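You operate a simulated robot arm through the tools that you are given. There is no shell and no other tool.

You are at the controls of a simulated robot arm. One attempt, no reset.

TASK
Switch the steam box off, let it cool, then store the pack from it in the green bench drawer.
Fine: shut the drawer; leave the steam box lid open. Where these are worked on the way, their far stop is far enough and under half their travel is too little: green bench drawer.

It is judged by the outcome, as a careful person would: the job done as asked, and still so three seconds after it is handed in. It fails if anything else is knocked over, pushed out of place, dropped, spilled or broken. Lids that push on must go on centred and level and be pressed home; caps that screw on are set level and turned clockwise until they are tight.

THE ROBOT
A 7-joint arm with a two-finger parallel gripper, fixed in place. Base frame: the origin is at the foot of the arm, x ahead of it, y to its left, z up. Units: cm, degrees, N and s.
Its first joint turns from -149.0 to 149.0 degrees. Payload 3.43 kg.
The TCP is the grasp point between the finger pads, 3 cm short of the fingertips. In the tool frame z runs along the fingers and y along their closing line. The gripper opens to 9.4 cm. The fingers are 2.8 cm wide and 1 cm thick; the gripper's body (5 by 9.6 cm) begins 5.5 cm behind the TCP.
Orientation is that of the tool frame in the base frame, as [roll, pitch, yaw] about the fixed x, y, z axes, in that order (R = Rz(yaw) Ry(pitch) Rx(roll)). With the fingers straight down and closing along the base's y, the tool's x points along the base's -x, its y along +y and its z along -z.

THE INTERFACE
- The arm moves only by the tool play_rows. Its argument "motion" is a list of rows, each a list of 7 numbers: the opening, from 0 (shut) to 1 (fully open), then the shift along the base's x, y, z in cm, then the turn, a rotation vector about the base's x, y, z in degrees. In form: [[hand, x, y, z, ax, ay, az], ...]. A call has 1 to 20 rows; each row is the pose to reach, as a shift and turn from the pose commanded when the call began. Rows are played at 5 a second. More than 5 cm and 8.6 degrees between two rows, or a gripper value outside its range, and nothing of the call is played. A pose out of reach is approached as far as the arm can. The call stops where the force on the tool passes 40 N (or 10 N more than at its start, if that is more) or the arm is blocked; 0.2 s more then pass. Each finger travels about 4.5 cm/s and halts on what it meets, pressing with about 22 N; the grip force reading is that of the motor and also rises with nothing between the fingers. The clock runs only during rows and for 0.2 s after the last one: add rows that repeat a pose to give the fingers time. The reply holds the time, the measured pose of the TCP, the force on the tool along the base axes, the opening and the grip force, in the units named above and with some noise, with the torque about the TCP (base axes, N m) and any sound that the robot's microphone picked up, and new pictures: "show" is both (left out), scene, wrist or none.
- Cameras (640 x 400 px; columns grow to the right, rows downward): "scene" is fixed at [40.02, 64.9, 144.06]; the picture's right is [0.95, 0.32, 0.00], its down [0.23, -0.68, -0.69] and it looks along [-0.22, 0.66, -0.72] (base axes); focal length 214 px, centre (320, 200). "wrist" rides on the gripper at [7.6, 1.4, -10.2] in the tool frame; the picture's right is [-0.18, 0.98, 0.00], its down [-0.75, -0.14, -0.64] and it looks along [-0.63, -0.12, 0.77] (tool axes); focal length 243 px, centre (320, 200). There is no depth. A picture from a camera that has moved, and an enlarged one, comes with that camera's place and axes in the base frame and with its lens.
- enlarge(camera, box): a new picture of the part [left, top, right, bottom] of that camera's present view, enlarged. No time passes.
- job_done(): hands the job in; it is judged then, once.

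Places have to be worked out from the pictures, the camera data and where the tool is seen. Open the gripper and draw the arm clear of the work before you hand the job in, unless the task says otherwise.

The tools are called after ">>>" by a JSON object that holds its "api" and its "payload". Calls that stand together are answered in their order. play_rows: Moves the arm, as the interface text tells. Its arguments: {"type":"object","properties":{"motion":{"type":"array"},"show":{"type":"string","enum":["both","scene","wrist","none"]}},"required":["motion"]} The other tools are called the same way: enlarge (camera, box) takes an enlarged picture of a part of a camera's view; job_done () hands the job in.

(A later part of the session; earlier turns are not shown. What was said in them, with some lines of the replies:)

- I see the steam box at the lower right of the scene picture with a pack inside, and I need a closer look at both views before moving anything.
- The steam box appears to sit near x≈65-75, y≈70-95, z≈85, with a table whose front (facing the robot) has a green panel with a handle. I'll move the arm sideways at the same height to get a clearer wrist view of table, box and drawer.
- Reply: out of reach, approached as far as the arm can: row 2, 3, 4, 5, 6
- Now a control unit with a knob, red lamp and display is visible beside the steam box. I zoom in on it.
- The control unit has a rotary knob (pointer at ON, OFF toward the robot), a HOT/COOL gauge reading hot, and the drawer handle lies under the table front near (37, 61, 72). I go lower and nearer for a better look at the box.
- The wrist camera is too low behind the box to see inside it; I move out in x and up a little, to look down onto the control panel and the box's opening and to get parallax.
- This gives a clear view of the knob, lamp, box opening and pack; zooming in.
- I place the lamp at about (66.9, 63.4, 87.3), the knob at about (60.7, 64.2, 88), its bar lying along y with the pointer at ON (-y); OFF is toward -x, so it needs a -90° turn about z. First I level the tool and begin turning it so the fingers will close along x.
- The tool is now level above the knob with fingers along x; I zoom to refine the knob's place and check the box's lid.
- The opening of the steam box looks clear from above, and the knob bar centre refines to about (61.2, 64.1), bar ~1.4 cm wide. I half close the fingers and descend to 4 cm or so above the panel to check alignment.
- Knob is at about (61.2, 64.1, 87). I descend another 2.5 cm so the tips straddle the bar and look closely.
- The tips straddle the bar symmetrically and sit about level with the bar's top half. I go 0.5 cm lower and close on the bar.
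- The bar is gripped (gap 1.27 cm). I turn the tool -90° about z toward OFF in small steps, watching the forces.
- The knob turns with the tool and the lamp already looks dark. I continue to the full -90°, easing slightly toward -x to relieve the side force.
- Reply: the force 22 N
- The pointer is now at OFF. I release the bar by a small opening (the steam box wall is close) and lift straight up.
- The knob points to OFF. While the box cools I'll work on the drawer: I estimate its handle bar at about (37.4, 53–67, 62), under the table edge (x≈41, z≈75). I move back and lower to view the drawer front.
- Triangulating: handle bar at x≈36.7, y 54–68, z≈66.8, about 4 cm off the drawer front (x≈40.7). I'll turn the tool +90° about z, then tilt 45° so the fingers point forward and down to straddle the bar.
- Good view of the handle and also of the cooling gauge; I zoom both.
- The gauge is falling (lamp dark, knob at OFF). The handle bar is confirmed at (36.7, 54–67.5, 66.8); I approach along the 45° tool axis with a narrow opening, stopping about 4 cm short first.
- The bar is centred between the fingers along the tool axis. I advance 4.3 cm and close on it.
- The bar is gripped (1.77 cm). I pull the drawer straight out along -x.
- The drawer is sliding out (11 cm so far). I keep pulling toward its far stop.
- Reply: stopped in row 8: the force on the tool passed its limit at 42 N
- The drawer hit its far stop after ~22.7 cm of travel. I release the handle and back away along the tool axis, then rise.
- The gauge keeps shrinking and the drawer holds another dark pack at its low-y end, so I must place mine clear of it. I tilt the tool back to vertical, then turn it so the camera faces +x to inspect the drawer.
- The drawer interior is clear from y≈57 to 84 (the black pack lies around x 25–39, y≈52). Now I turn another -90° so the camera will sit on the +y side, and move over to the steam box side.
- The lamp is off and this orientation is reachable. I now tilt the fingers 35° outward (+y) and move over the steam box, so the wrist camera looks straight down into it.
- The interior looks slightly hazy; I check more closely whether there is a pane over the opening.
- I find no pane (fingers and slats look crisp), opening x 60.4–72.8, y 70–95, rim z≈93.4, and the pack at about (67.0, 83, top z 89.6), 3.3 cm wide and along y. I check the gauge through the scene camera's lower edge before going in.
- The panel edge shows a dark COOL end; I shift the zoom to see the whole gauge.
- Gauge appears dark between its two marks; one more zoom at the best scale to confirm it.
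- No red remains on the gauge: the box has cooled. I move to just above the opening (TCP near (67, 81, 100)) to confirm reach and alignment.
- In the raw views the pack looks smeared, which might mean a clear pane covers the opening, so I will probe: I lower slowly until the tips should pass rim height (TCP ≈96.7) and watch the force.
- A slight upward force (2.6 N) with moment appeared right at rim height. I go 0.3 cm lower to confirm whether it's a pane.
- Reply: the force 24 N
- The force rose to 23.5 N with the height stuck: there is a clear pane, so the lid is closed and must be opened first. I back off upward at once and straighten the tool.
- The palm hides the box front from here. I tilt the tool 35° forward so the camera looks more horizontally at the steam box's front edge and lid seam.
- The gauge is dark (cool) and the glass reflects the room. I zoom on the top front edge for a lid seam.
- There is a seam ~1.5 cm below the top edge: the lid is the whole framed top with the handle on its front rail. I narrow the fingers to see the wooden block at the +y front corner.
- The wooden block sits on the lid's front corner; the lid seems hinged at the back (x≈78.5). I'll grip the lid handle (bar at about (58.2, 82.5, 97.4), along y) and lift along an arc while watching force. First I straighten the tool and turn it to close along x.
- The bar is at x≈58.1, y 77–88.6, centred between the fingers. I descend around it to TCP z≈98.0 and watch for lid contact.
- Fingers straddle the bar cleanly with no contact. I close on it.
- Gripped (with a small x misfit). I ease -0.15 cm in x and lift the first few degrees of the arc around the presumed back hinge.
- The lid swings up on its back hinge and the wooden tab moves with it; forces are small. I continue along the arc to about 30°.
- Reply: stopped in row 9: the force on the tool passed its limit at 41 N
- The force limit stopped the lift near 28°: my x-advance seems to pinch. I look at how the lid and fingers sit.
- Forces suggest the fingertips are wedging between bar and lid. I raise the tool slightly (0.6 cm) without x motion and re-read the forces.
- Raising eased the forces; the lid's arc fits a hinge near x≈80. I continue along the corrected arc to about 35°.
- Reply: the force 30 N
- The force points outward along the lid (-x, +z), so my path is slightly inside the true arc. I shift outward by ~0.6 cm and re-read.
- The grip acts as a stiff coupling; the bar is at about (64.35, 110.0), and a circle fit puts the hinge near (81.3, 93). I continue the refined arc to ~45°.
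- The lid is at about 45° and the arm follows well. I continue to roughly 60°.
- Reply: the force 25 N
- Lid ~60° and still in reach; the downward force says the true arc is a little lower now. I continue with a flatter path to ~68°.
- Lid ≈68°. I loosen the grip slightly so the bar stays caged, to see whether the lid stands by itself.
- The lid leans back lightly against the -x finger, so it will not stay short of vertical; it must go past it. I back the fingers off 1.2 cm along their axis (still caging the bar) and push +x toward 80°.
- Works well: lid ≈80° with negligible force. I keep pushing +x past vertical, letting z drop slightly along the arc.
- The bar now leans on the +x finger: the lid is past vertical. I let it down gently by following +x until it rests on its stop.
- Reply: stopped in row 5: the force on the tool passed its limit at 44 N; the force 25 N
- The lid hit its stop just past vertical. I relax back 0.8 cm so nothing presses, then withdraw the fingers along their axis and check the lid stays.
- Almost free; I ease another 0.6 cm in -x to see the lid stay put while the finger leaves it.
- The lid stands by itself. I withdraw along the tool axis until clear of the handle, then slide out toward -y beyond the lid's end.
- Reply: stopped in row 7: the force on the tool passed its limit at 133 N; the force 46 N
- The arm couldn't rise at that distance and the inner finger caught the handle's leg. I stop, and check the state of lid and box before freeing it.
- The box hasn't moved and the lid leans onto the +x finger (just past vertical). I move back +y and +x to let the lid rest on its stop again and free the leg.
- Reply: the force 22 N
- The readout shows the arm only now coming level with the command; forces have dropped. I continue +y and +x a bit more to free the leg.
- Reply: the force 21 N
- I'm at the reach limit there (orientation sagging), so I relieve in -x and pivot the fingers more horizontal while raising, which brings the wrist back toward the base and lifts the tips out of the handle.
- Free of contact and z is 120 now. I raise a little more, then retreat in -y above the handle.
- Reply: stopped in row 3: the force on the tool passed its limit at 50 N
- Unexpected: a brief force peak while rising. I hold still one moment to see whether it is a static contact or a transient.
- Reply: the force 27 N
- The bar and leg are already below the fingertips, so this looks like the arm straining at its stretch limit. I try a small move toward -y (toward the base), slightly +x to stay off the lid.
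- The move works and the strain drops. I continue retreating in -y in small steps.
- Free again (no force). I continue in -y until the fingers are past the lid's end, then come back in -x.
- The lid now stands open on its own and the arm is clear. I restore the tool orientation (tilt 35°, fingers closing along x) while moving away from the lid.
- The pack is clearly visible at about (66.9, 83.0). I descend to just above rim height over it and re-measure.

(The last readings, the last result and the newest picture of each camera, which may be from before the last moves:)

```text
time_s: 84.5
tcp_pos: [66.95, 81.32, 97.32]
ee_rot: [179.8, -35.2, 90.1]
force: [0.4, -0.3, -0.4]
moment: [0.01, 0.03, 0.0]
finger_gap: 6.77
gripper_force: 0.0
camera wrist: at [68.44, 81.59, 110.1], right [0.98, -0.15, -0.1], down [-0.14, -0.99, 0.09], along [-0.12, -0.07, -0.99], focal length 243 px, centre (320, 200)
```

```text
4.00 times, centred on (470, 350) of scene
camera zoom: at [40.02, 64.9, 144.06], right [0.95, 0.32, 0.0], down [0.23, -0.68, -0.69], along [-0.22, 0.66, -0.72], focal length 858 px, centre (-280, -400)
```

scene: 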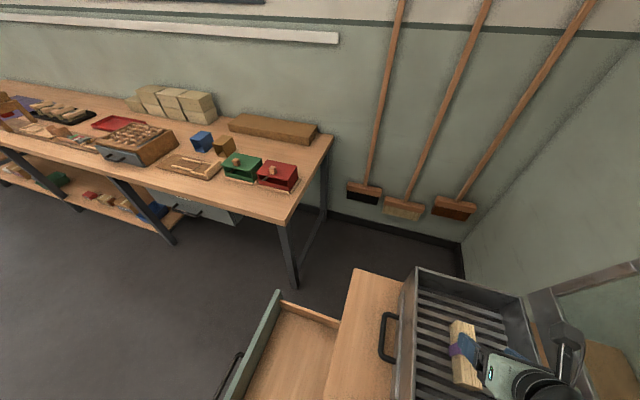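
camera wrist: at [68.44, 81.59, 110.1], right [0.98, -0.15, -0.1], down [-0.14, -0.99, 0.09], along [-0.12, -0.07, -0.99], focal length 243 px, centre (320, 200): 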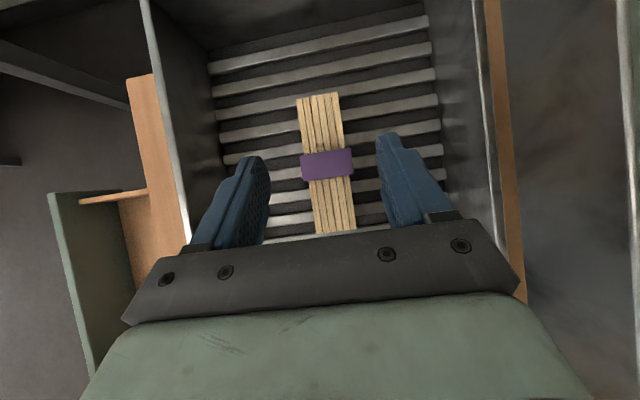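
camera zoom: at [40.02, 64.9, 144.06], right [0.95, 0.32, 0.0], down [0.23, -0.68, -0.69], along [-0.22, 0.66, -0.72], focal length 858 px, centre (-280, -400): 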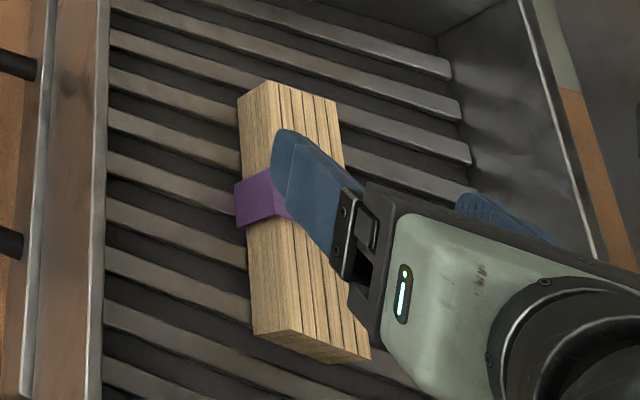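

Size comparison gives pack top z≈89.9, width ≈3.5, height ≈3.9, centre (66.9, 83.0). I descend to TCP z≈90 with tips beside it, then close.

>>> {"api": "play_rows", "payload": {"motion": [[0.72, 0, 0.2, -3, 0, 0, 0], [0.72, 0, 0.4, -5.5, 0, 0, 0], [0.72, 0, 0.4, -6.6, 0, 0, 0], [0.72, 0, 0.4, -7.2, 0, 0, 0]], "show": "wrist"}}

>>> {"api": "enlarge", "payload": {"camera": "wrist", "box": [220, 40, 420, 240]}}

```text
time_s: 85.5
tcp_pos: [66.93, 81.87, 90.21]
ee_rot: [179.8, -35.3, 90.1]
force: [-0.5, 0.1, 0.4]
moment: [-0.05, -0.01, -0.01]
finger_gap: 6.75
gripper_force: 0.0
camera wrist: at [68.34, 82.01, 103.08], right [0.98, -0.15, -0.1], down [-0.14, -0.99, 0.09], along [-0.12, -0.07, -0.99], focal length 243 px, centre (320, 200)
```

wrist: 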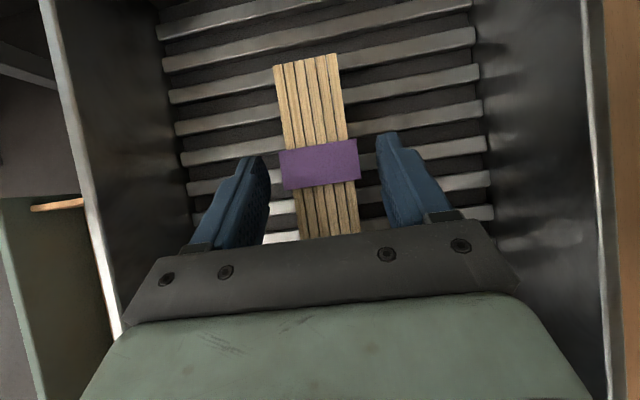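

```text
2.00 times, centred on (320, 140) of wrist
camera zoom: at [68.34, 82.01, 103.08], right [0.98, -0.15, -0.1], down [-0.14, -0.99, 0.09], along [-0.12, -0.07, -0.99], focal length 485 px, centre (320, 320)
```

zoom: 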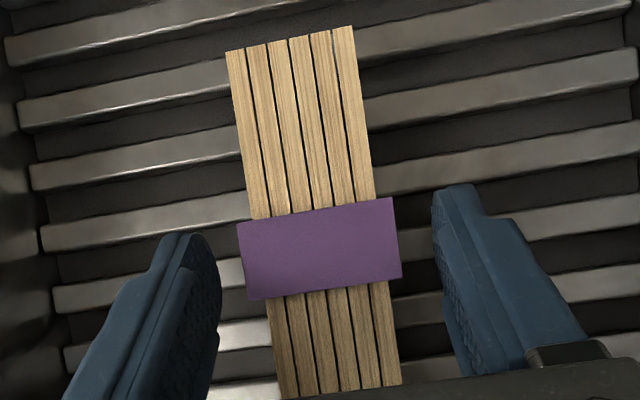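

Fingers are either side of the pack's band, well centred. I close on it.

>>> {"api": "play_rows", "payload": {"motion": [[0.5, 0, 0, 0, 0, 0, 0], [0.3, 0, 0, 0, 0, 0, 0], [0.1, 0, 0, 0, 0, 0, 0], [0.1, 0, 0, 0, 0, 0, 0], [0.1, 0, 0, 0, 0, 0, 0]], "show": "wrist"}}

```text
time_s: 86.8
tcp_pos: [66.89, 81.78, 90.34]
ee_rot: [179.8, -35.2, 90.2]
force: [0.1, 0.1, -0.2]
moment: [0.06, -0.04, -0.01]
finger_gap: 5.34
gripper_force: 22.3
camera wrist: at [68.35, 82.01, 103.08], right [0.98, -0.15, -0.1], down [-0.14, -0.99, 0.09], along [-0.12, -0.07, -0.99], focal length 243 px, centre (320, 200)
```

wrist: 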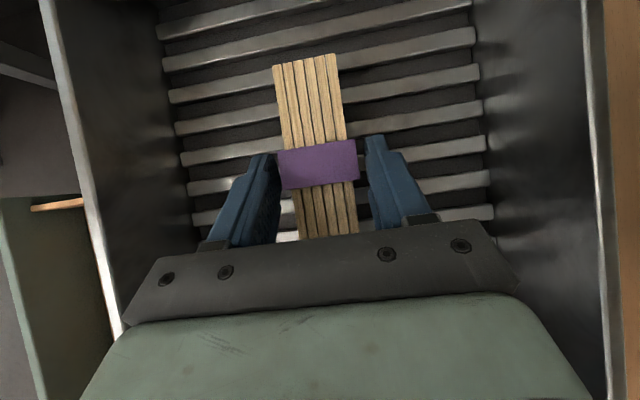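

The grip reads 5.3 cm at 22 N; I command fully closed and give it time to settle to be sure of a firm hold.

>>> {"api": "play_rows", "payload": {"motion": [[0, 0, 0, 0, 0, 0, 0], [0, 0, 0, 0, 0, 0, 0], [0, 0, 0, 0, 0, 0, 0]], "show": "wrist"}}

>>> {"api": "enlarge", "payload": {"camera": "wrist", "box": [220, 40, 420, 240]}}

```text
time_s: 87.5
tcp_pos: [66.87, 81.73, 90.28]
ee_rot: [179.9, -35.1, 90.1]
force: [0.0, 0.3, -1.0]
moment: [0.03, -0.03, -0.01]
finger_gap: 5.37
gripper_force: 22.7
camera wrist: at [68.35, 82.01, 103.08], right [0.98, -0.15, -0.1], down [-0.14, -0.99, 0.09], along [-0.12, -0.07, -0.99], focal length 243 px, centre (320, 200)
```

wrist: 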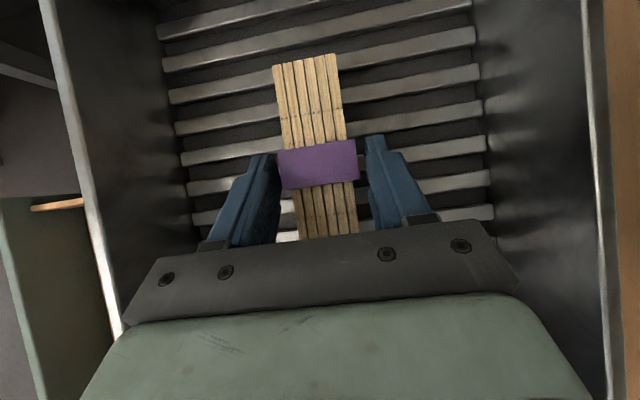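

```text
2.00 times, centred on (320, 140) of wrist
camera zoom: at [68.35, 82.01, 103.08], right [0.98, -0.15, -0.1], down [-0.14, -0.99, 0.09], along [-0.12, -0.07, -0.99], focal length 485 px, centre (320, 320)
```

zoom: 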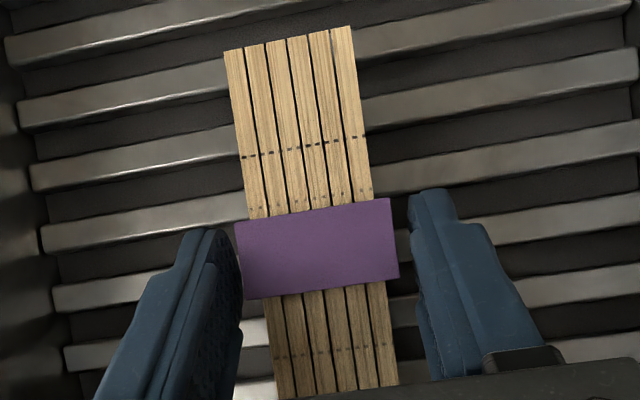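

The pack is a soft bundle (crease lines appeared) and is held at the band with ~22 N. I lift slowly 2 cm and check that it comes along.

>>> {"api": "play_rows", "payload": {"motion": [[0, 0, 0, 0.5, 0, 0, 0], [0, 0, 0, 1.2, 0, 0, 0], [0, 0, 0, 2.0, 0, 0, 0], [0, 0, 0, 2.5, 0, 0, 0]]}}

>>> {"api": "enlarge", "payload": {"camera": "scene", "box": [400, 300, 540, 400]}}

>>> {"api": "enlarge", "payload": {"camera": "wrist", "box": [220, 40, 420, 240]}}

```text
time_s: 88.5
tcp_pos: [66.92, 81.73, 92.82]
ee_rot: [179.8, -35.2, 90.2]
force: [0.9, -0.2, -0.8]
moment: [0.0, 0.01, 0.01]
finger_gap: 5.36
gripper_force: 22.1
camera wrist: at [68.3, 82.04, 105.55], right [0.98, -0.15, -0.1], down [-0.14, -0.99, 0.09], along [-0.12, -0.07, -0.99], focal length 243 px, centre (320, 200)
```

scene: 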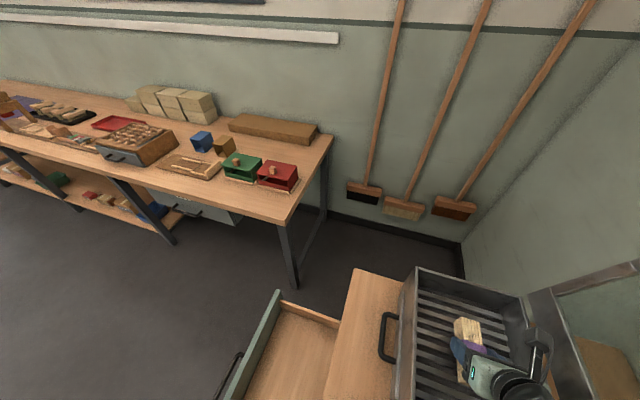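
wrist: 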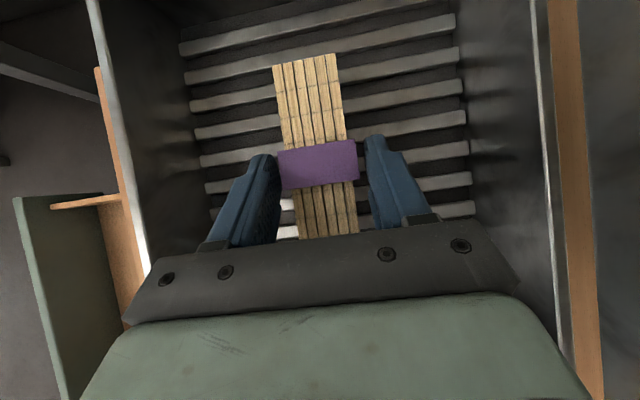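

```text
4.00 times, centred on (470, 350) of scene
camera zoom: at [40.02, 64.9, 144.06], right [0.95, 0.32, 0.0], down [0.23, -0.68, -0.69], along [-0.22, 0.66, -0.72], focal length 858 px, centre (-280, -400)
```

zoom: 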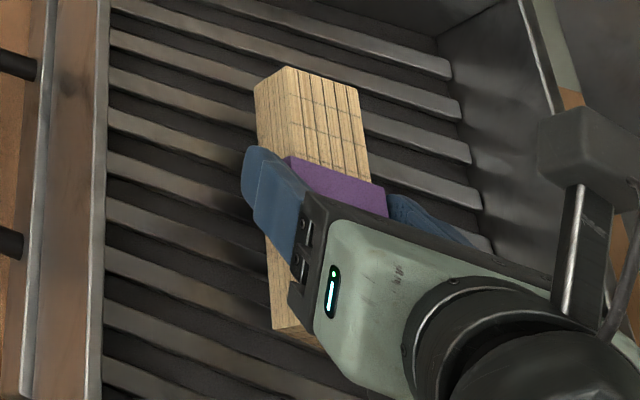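

```text
2.00 times, centred on (320, 140) of wrist
camera zoom: at [68.3, 82.04, 105.55], right [0.98, -0.15, -0.1], down [-0.14, -0.99, 0.09], along [-0.12, -0.07, -0.99], focal length 485 px, centre (320, 320)
```

zoom: 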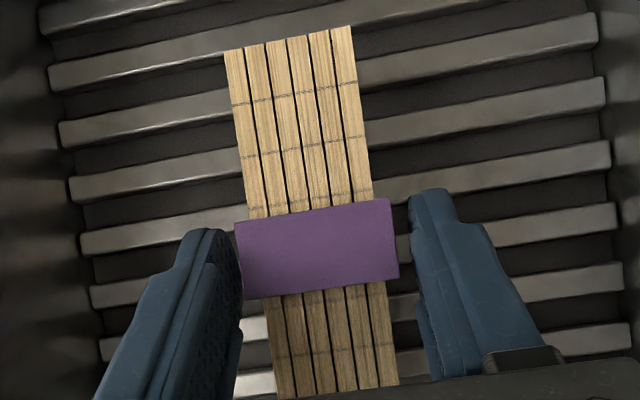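

The pack came up level with the gripper. I raise it clear of the rim and carry it, keeping the same tilt so it stays level, toward the open drawer.

>>> {"api": "play_rows", "payload": {"motion": [[0, 0, 0, 1.5, 0, 0, 0], [0, 0, 0, 3.5, 0, 0, 0], [0, 0, 0, 6, 0, 0, 0], [0, 0, 0, 8.5, 0, 0, 0], [0, -1.5, -0.5, 10, 0, 0, 0], [0, -4.5, -1.5, 10, 0, 0, 0], [0, -7.5, -2.5, 10, 0, 0, 0], [0, -10.5, -3.6, 10, 0, 0, 0], [0, -13.5, -4.7, 10, 0, 0, 0], [0, -16.5, -5.8, 10, 0, 0, 0], [0, -19.5, -6.8, 10, 0, 0, 0], [0, -22.5, -7.8, 9, 0, 0, 0], [0, -25.5, -8.9, 8, 0, 0, 0], [0, -28.5, -10, 6, 0, 0, 0], [0, -31.5, -11, 4, 0, 0, 0], [0, -34.5, -12, 2, 0, 0, 0], [0, -37.4, -13, 0, 0, 0, 0]]}}

```text
time_s: 92.2
tcp_pos: [29.52, 68.56, 92.73]
ee_rot: [179.8, -35.2, 90.1]
force: [-0.2, 0.0, -0.3]
moment: [-0.04, 0.01, 0.02]
finger_gap: 5.36
gripper_force: 22.2
camera wrist: at [31.03, 68.81, 105.49], right [0.98, -0.15, -0.1], down [-0.14, -0.99, 0.09], along [-0.12, -0.07, -0.99], focal length 243 px, centre (320, 200)
```

scene: 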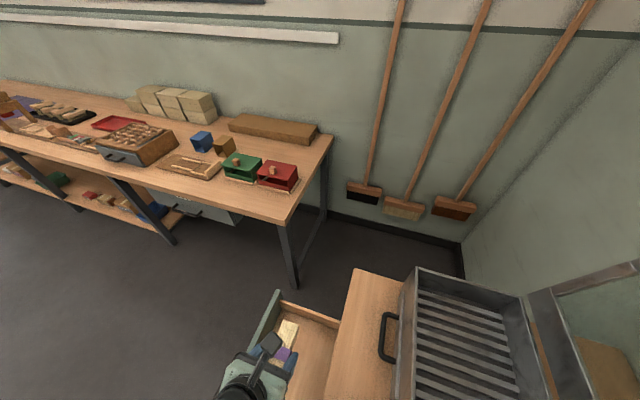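
wrist: 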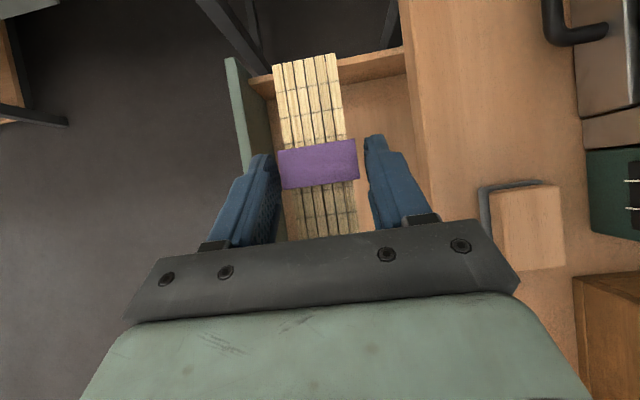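

The pack is over the open drawer (interior x≈20.5–40.7, y up to ≈83), clear of the black pack at y≈52. I lower it to a few cm above the drawer floor.

>>> {"api": "play_rows", "payload": {"motion": [[0, 0.3, 0, -4, 0, 0, 0], [0, 0.6, 0, -8, 0, 0, 0], [0, 0.6, 0, -12, 0, 0, 0], [0, 0.6, 0, -16, 0, 0, 0], [0, 0.6, 0, -19, 0, 0, 0], [0, 0.6, 0, -21.5, 0, 0, 0]]}}

>>> {"api": "enlarge", "payload": {"camera": "scene", "box": [200, 399, 420, 400]}}

```text
time_s: 93.5
tcp_pos: [30.29, 68.69, 71.24]
ee_rot: [179.8, -35.2, 90.1]
force: [0.6, -0.8, -0.4]
moment: [0.03, 0.01, 0.0]
finger_gap: 5.39
gripper_force: 21.9
camera wrist: at [31.6, 69.01, 83.96], right [0.98, -0.15, -0.1], down [-0.14, -0.99, 0.09], along [-0.12, -0.07, -0.99], focal length 243 px, centre (320, 200)
```

scene: 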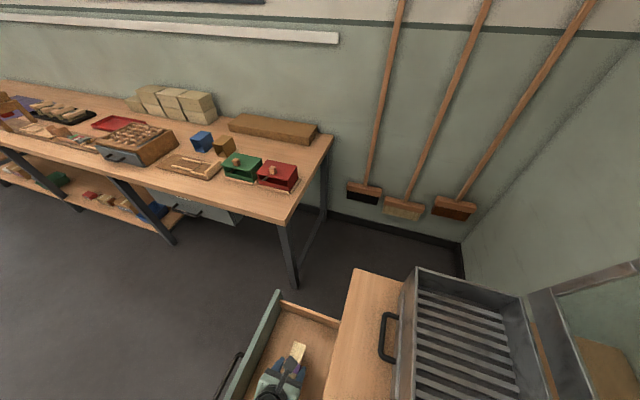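
wrist: 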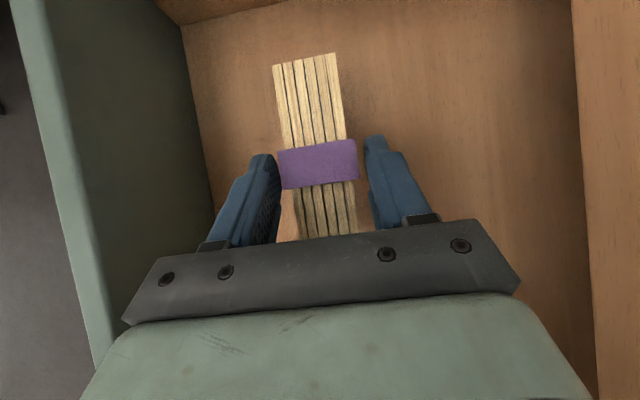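

```text
2.91 times, centred on (310, 400) of scene
camera zoom: at [40.02, 64.9, 144.06], right [0.95, 0.32, 0.0], down [0.23, -0.68, -0.69], along [-0.22, 0.66, -0.72], focal length 624 px, centre (349, -380)
```

zoom: 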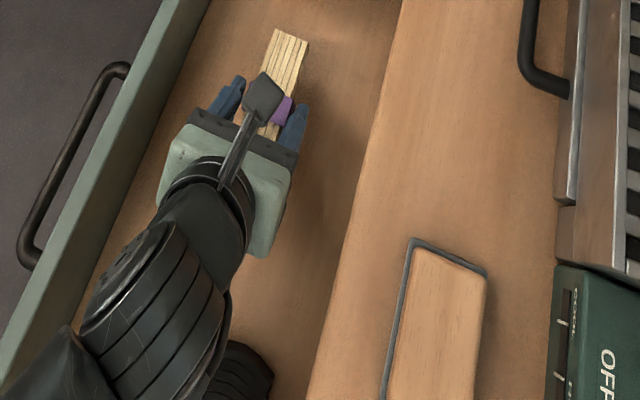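

All clear around. I lower in small steps toward the floor, expecting contact near TCP z≈67.

>>> {"api": "play_rows", "payload": {"motion": [[0, 0, 0, -1, 0, 0, 0], [0, 0, 0, -2, 0, 0, 0], [0, 0, 0, -2.8, 0, 0, 0], [0, 0, 0, -3.4, 0, 0, 0]], "show": "wrist"}}

```text
time_s: 94.5
tcp_pos: [30.15, 68.69, 67.96]
ee_rot: [179.8, -35.5, 90.0]
force: [-1.3, -1.2, 14.9]
moment: [-0.49, 0.04, -0.02]
finger_gap: 5.35
gripper_force: 21.7
camera wrist: at [31.56, 68.88, 80.78], right [0.98, -0.15, -0.1], down [-0.14, -0.99, 0.09], along [-0.12, -0.07, -0.99], focal length 243 px, centre (320, 200)
```

wrist: 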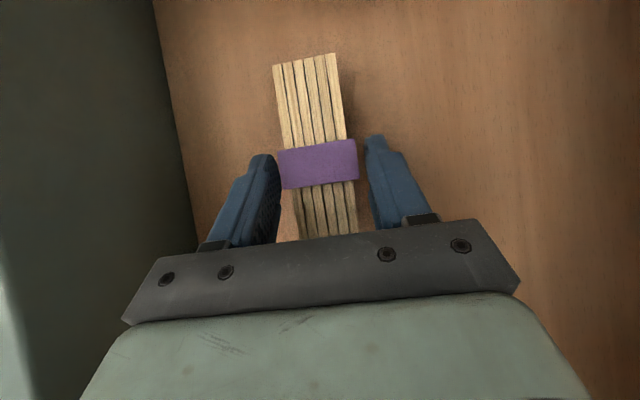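

The pack touches the floor (15 N). I ease up slightly and open the fingers to release it.

>>> {"api": "play_rows", "payload": {"motion": [[0, 0, 0, 0.15, 0, 0, 0], [0.5, 0, 0, 0.15, 0, 0, 0], [0.62, 0, 0, 0.15, 0, 0, 0], [0.72, 0, 0, 0.15, 0, 0, 0], [0.75, 0, 0, 0.15, 0, 0, 0], [0.75, 0, 0, 0.15, 0, 0, 0]], "show": "wrist"}}

```text
time_s: 96.0
tcp_pos: [30.14, 68.74, 68.1]
ee_rot: [179.8, -35.3, 90.1]
force: [0.2, 0.7, 0.4]
moment: [0.0, -0.01, -0.02]
finger_gap: 7.07
gripper_force: 0.0
camera wrist: at [31.58, 68.97, 80.82], right [0.98, -0.15, -0.1], down [-0.14, -0.99, 0.09], along [-0.12, -0.07, -0.99], focal length 243 px, centre (320, 200)
```

wrist: 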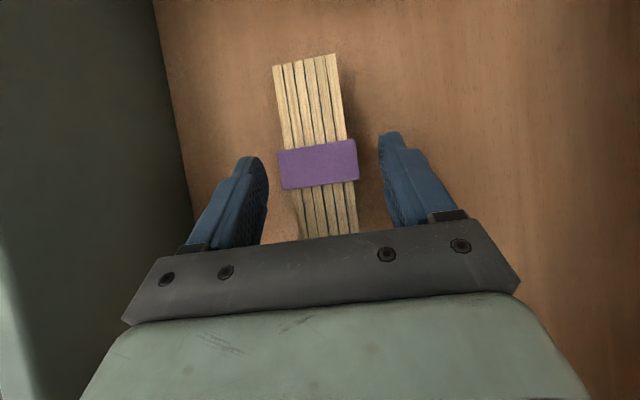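

Released and lying flat. I withdraw along the tool axis and rise well above the drawer.

>>> {"api": "play_rows", "payload": {"motion": [[0.75, 0, -0.6, 0.9, 0, 0, 0], [0.75, 0, -1.6, 2.3, 0, 0, 0], [0.75, 0, -2.5, 4.5, 0, 0, 0], [0.75, 0, -2.5, 8, 0, 0, 0], [0.75, 0, -2.5, 12, 0, 0, 0], [0.75, 0, -2.5, 16, 0, 0, 0], [0.75, 0, -2.5, 20, 0, 0, 0], [0.75, 0, -2.5, 24, 0, 0, 0]]}}

>>> {"api": "enlarge", "payload": {"camera": "scene", "box": [200, 399, 420, 400]}}

```text
time_s: 97.8
tcp_pos: [30.27, 66.34, 91.96]
ee_rot: [179.9, -35.2, 90.0]
force: [0.3, -0.6, 0.2]
moment: [-0.01, -0.01, 0.01]
finger_gap: 7.06
gripper_force: 0.0
camera wrist: at [31.69, 66.6, 104.71], right [0.98, -0.15, -0.1], down [-0.14, -0.99, 0.09], along [-0.12, -0.07, -0.99], focal length 243 px, centre (320, 200)
```

scene: 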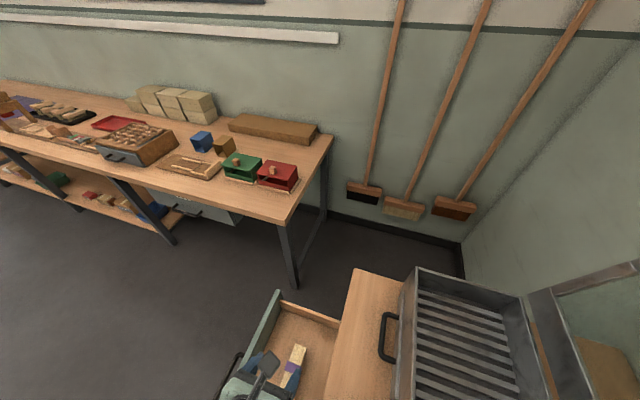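
wrist: 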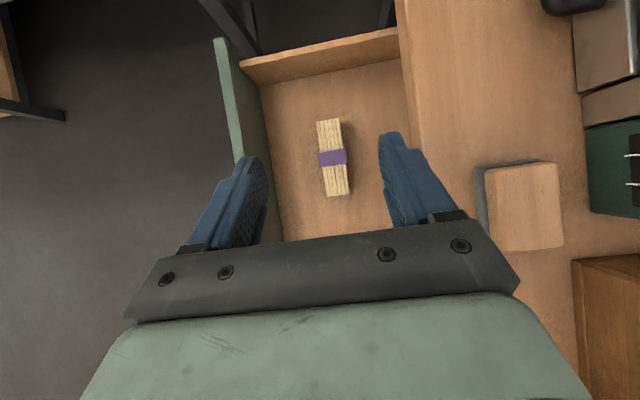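

```text
2.91 times, centred on (310, 400) of scene
camera zoom: at [40.02, 64.9, 144.06], right [0.95, 0.32, 0.0], down [0.23, -0.68, -0.69], along [-0.22, 0.66, -0.72], focal length 624 px, centre (349, -380)
```

zoom: 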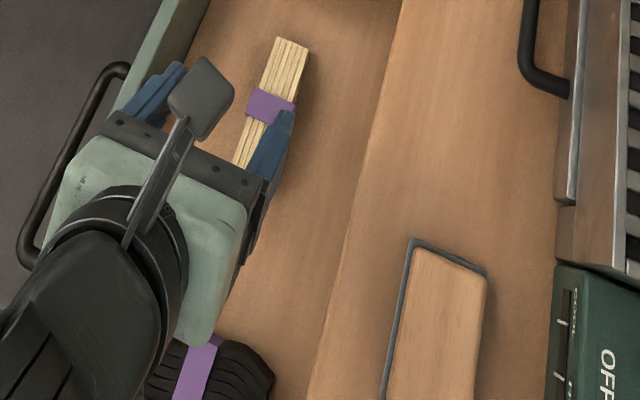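

The pack lies in the drawer at about (30, 70), clear of the black pack. Now to shut the drawer: I straighten the tool, turn it to close along y, and go in front of the handle to push it with closed fingers.

>>> {"api": "play_rows", "payload": {"motion": [[0.4, 0, 0, 1, -8, 0, 0], [0.2, 0, 0, 2, -16, 0, 0], [0, 0, 0, 3, -24, 0, 0], [0, 0, 0, 3, -32, 0, 0], [0, 0, 0, 3, -35.2, 0, 0]], "show": "none"}}

>>> {"api": "play_rows", "payload": {"motion": [[0, -2, -0.4, 0, 0, 0, 8], [0, -4, -0.8, 0, 0, 0, 16], [0, -6, -1.2, 0, 0, 0, 24], [0, -8, -1.6, 0, 0, 0, 32], [0, -10, -2, 0, 0, 0, 40], [0, -12, -2.4, 0, 0, 0, 48], [0, -14, -2.8, 0, 0, 0, 56], [0, -16, -3.2, 0, 0, 0, 64], [0, -18, -3.6, 0, 0, 0, 72], [0, -20, -4, 0, 0, 0, 80], [0, -22, -4.4, 0, 0, 0, 88], [0, -23.5, -4.6, 0, 0, 0, 90]]}}

```text
time_s: 99.0
tcp_pos: [30.29, 66.21, 94.97]
ee_rot: [179.8, 0.1, 90.0]
force: [-0.2, -0.9, 0.6]
moment: [0.01, 0.02, 0.02]
finger_gap: 0.0
gripper_force: 22.1
```

```text
time_s: 101.5
tcp_pos: [6.49, 61.57, 95.05]
ee_rot: [180.0, 0.0, -179.8]
force: [-0.2, 0.3, -0.1]
moment: [0.04, 0.01, -0.01]
finger_gap: 0.0
gripper_force: 22.3
camera wrist: at [-1.02, 62.99, 105.2], right [0.18, 0.98, 0.0], down [0.75, -0.14, 0.64], along [0.63, -0.11, -0.77], focal length 243 px, centre (320, 200)
```

scene: 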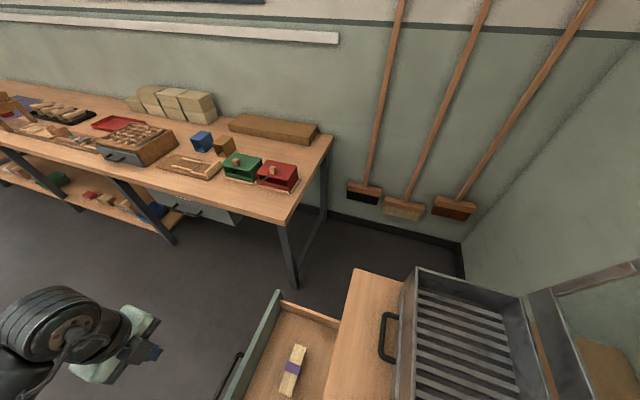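
wrist: 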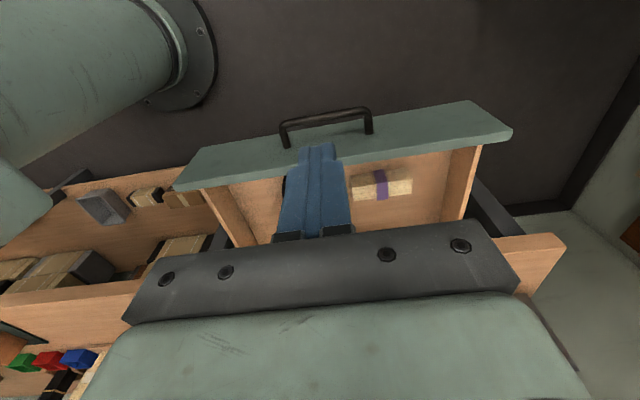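

The handle bar is at about x≈13.5–14, y≈61, ahead of the fingers. I descend in front of it to bar height.

>>> {"api": "play_rows", "payload": {"motion": [[0, 0, 0, -4, 0, 0, 0], [0, 0, 0, -8, 0, 0, 0], [0, 0, 0, -12, 0, 0, 0], [0, 0, 0, -16, 0, 0, 0], [0, 0, 0, -20, 0, 0, 0], [0, 0, 0, -24, 0, 0, 0], [0, 0, 0, -26.5, 0, 0, 0]]}}

```text
time_s: 103.2
tcp_pos: [6.59, 61.55, 68.4]
ee_rot: [179.9, 0.0, 180.0]
force: [-0.3, -0.3, -0.1]
moment: [-0.01, -0.01, -0.02]
finger_gap: 0.02
gripper_force: 22.0
camera wrist: at [-1.07, 62.94, 78.7], right [0.18, 0.98, 0.0], down [0.75, -0.14, 0.64], along [0.63, -0.12, -0.77], focal length 243 px, centre (320, 200)
```

scene: 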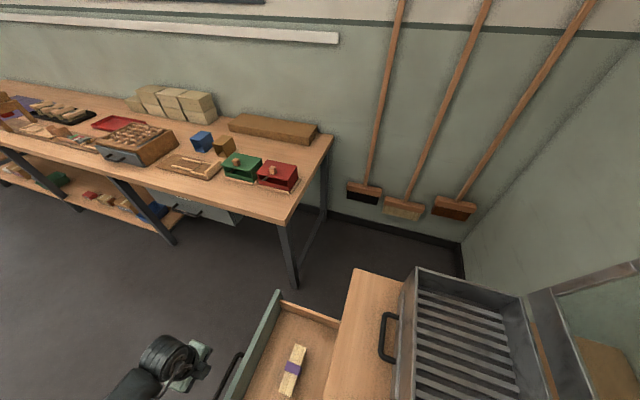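
wrist: 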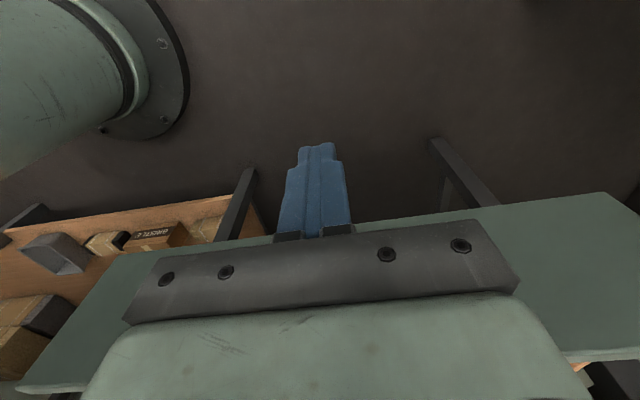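

I push slowly in +x; contact with the bar should come at about x≈11.5.

>>> {"api": "play_rows", "payload": {"motion": [[0, 1, -0.3, 0, 0, 0, 0], [0, 2, -0.6, 0, 0, 0, 0], [0, 3, -0.6, 0, 0, 0, 0], [0, 3.8, -0.6, 0, 0, 0, 0], [0, 4.4, -0.6, 0, 0, 0, 0], [0, 5, -0.6, 0, 0, 0, 0], [0, 5.6, -0.6, 0, 0, 0, 0], [0, 6.2, -0.6, 0, 0, 0, 0], [0, 7, -0.6, 0, 0, 0, 0], [0, 8, -0.6, 0, 0, 0, 0]]}}

```text
time_s: 105.3
tcp_pos: [14.71, 61.09, 68.54]
ee_rot: [179.8, -0.1, -179.9]
force: [-1.2, 0.3, -0.5]
moment: [-0.05, 0.0, 0.02]
finger_gap: 0.0
gripper_force: 22.2
camera wrist: at [7.05, 62.41, 78.73], right [0.18, 0.98, 0.0], down [0.75, -0.14, 0.64], along [0.63, -0.12, -0.77], focal length 243 px, centre (320, 200)
```

scene: 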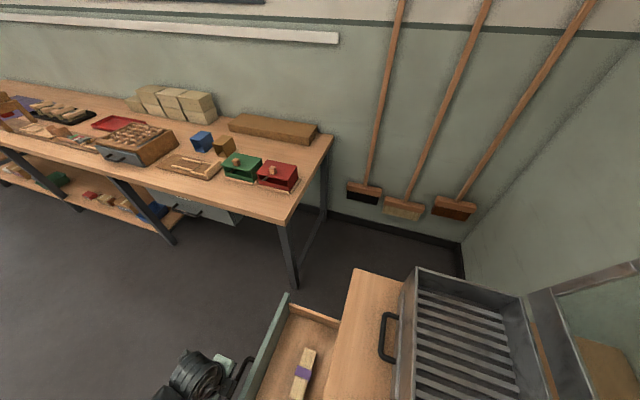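
wrist: 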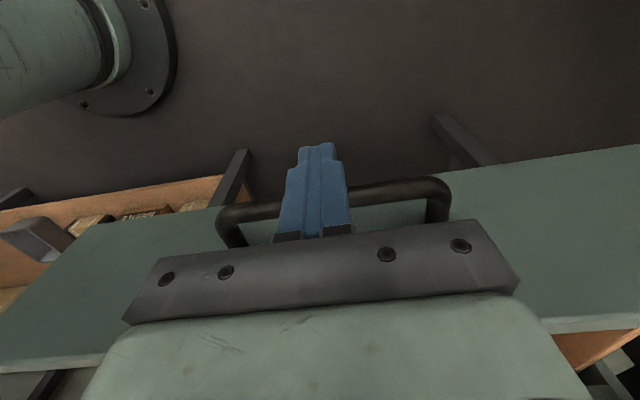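

The drawer is sliding in smoothly with the pack riding along. I continue pushing slowly.

>>> {"api": "play_rows", "payload": {"motion": [[0, 1, 0, 0, 0, 0, 0], [0, 2, 0, 0, 0, 0, 0], [0, 3, 0, 0, 0, 0, 0], [0, 4, 0, 0, 0, 0, 0], [0, 5, 0, 0, 0, 0, 0], [0, 6, 0, 0, 0, 0, 0], [0, 7, 0, 0, 0, 0, 0], [0, 8, 0, 0, 0, 0, 0], [0, 9, 0, 0, 0, 0, 0], [0, 10, 0, 0, 0, 0, 0], [0, 11, 0, 0, 0, 0, 0], [0, 12, 0, 0, 0, 0, 0], [0, 13, 0, 0, 0, 0, 0], [0, 14, 0, 0, 0, 0, 0], [0, 15, 0, 0, 0, 0, 0], [0, 16, 0, 0, 0, 0, 0], [0, 17, 0, 0, 0, 0, 0], [0, 17.5, 0, 0, 0, 0, 0]]}}

```text
time_s: 109.2
tcp_pos: [32.15, 61.17, 68.49]
ee_rot: [179.9, 0.0, -179.9]
force: [-0.7, 0.2, -0.9]
moment: [-0.01, 0.03, 0.01]
finger_gap: 0.0
gripper_force: 21.7
camera wrist: at [24.63, 62.44, 78.76], right [0.18, 0.98, 0.0], down [0.75, -0.14, 0.64], along [0.63, -0.12, -0.77], focal length 243 px, centre (320, 200)
```

scene: 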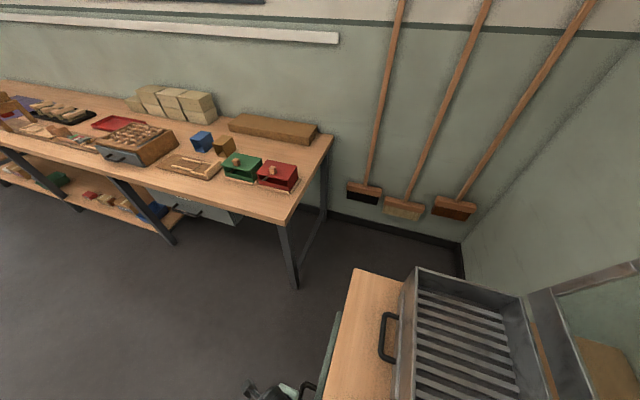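
wrist: 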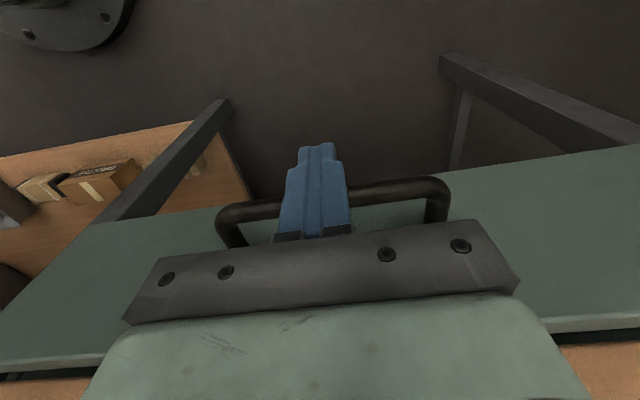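

Nearly shut; I finish with smaller steps until the drawer meets its stop.

>>> {"api": "play_rows", "payload": {"motion": [[0, 0.6, 0, 0, 0, 0, 0], [0, 1.2, 0, 0, 0, 0, 0], [0, 1.7, 0, 0, 0, 0, 0], [0, 2.1, 0, 0, 0, 0, 0], [0, 2.5, 0, 0, 0, 0, 0], [0, 2.8, 0, 0, 0, 0, 0], [0, 3.1, 0, 0, 0, 0, 0], [0, 3.4, 0, 0, 0, 0, 0]]}}

```text
time_s: 110.5
tcp_pos: [34.18, 61.05, 68.47]
ee_rot: [179.8, -0.9, -179.8]
force: [-6.1, 1.0, 0.7]
moment: [-0.04, 0.13, 0.02]
finger_gap: 0.01
gripper_force: 21.9
stopped in row 6: the force on the tool passed its limit at 45 N (the readings are from after the stop); the commanded pose is now the measured one
camera wrist: at [26.77, 62.31, 78.88], right [0.18, 0.98, 0.0], down [0.76, -0.14, 0.63], along [0.62, -0.11, -0.78], focal length 243 px, centre (320, 200)
```

scene: 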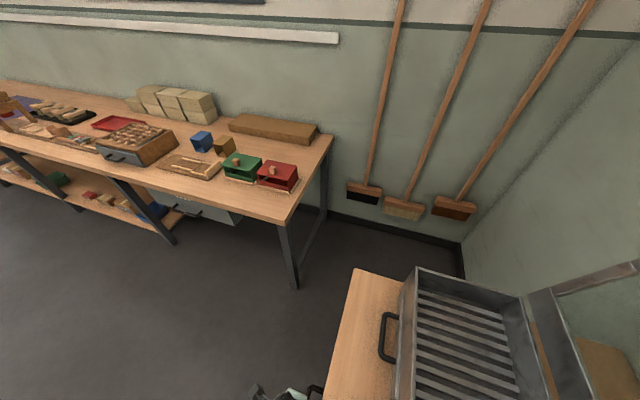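
wrist: 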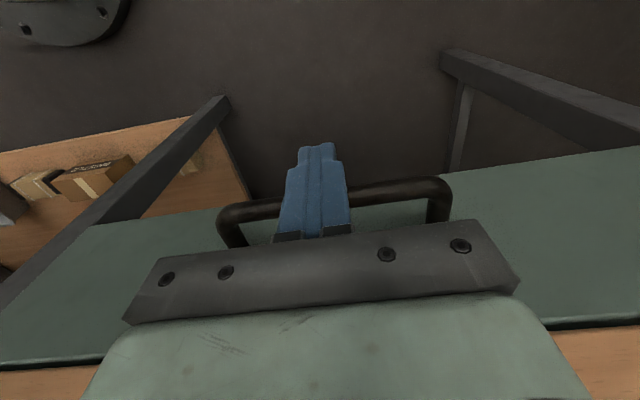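

The drawer hit its closed stop at the expected place. I back away, rise and open the gripper.

>>> {"api": "play_rows", "payload": {"motion": [[0, -2, 0, 0, 0, 0, 0], [0, -6, 0, 0, 0, 0, 0], [0.3, -10, 0, 1, 0, 0, 0], [0.6, -13, 0, 4, 0, 0, 0], [1, -14, 0, 8, 0, 0, 0], [1, -14, 0, 12, 0, 0, 0], [1, -14, 0, 16, 0, 0, 0], [1, -14, 0, 20, 0, 0, 0], [1, -14, 0, 24, 0, 0, 0]]}}

>>> {"api": "enlarge", "payload": {"camera": "scene", "box": [240, 399, 560, 400]}}

>>> {"api": "enlarge", "payload": {"camera": "scene", "box": [440, 200, 640, 400]}}

```text
time_s: 112.5
tcp_pos: [20.11, 61.15, 92.58]
ee_rot: [179.9, -0.7, -179.7]
force: [0.7, 0.2, -0.3]
moment: [0.01, -0.01, 0.0]
finger_gap: 9.38
gripper_force: 0.1
camera wrist: at [12.72, 62.45, 102.88], right [0.18, 0.98, 0.0], down [0.76, -0.14, 0.63], along [0.62, -0.11, -0.78], focal length 243 px, centre (320, 200)
```

scene: 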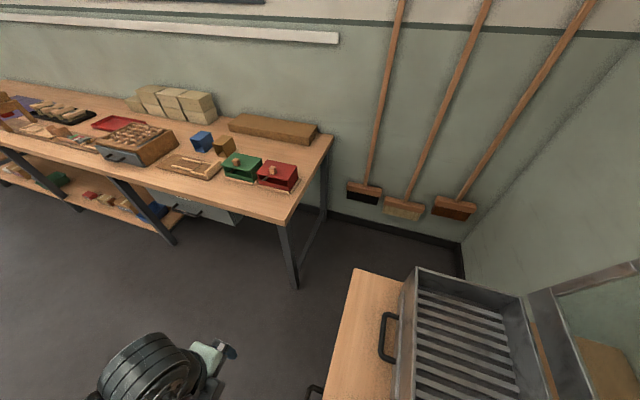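
wrist: 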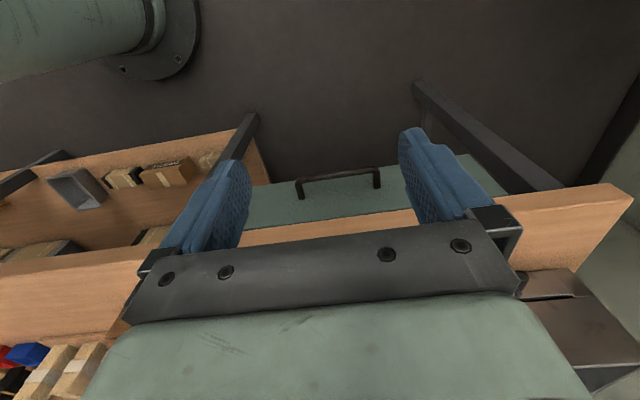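

```text
2.00 times, centred on (400, 400) of scene
camera zoom: at [40.02, 64.9, 144.06], right [0.95, 0.32, 0.0], down [0.23, -0.68, -0.69], along [-0.22, 0.66, -0.72], focal length 429 px, centre (160, -199)
```

zoom: 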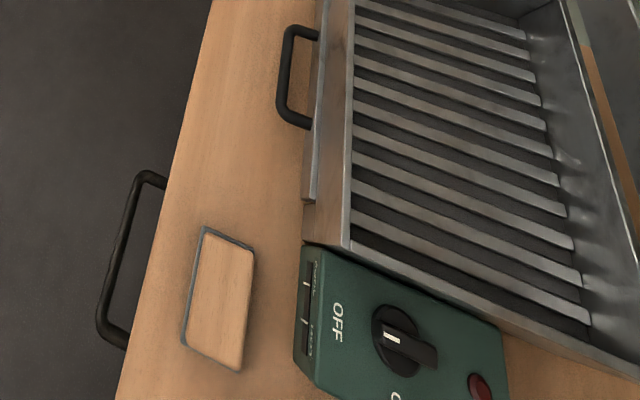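

```text
2.00 times, centred on (540, 300) of scene
camera zoom: at [40.02, 64.9, 144.06], right [0.95, 0.32, 0.0], down [0.23, -0.68, -0.69], along [-0.22, 0.66, -0.72], focal length 429 px, centre (-120, 0)
```

zoom: 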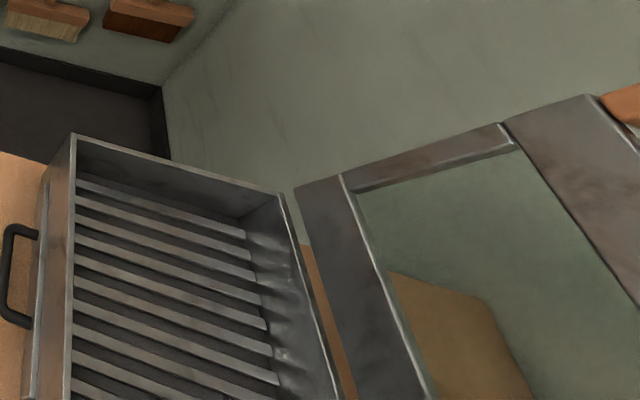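

The knob is at OFF with the lamp dark. The drawer is shut with the pack inside, the lid stands open on its stop, and the arm is clear with its gripper open, so I hand the job in.

>>> {"api": "job_done", "payload": {}}

```text
The job is handed in.
```

The job is done and handed in. The steam box is off, and the pack from it is in the green bench drawer, which is shut. The result has not come back yet.

- **Steam box:** the knob points to OFF and the lamp is dark. The gauge showed no red before I reached in for the pack. The box is empty, and its lid stands open against its stop, just past vertical.
- **Pack:** it lies flat on the drawer floor, clear of the black pack that was already there. I closed the drawer slowly to its stop, but the pack was out of view for the last part.
- **Hard contacts:** while I was backing out of the lid handle, a finger caught on it and the force peaked at 133 N. Before I knew the lid was glass and closed, the fingertips also pressed on it with about 24 N. In the pictures afterwards the box had not moved, the lid was standing, and I saw no damage.
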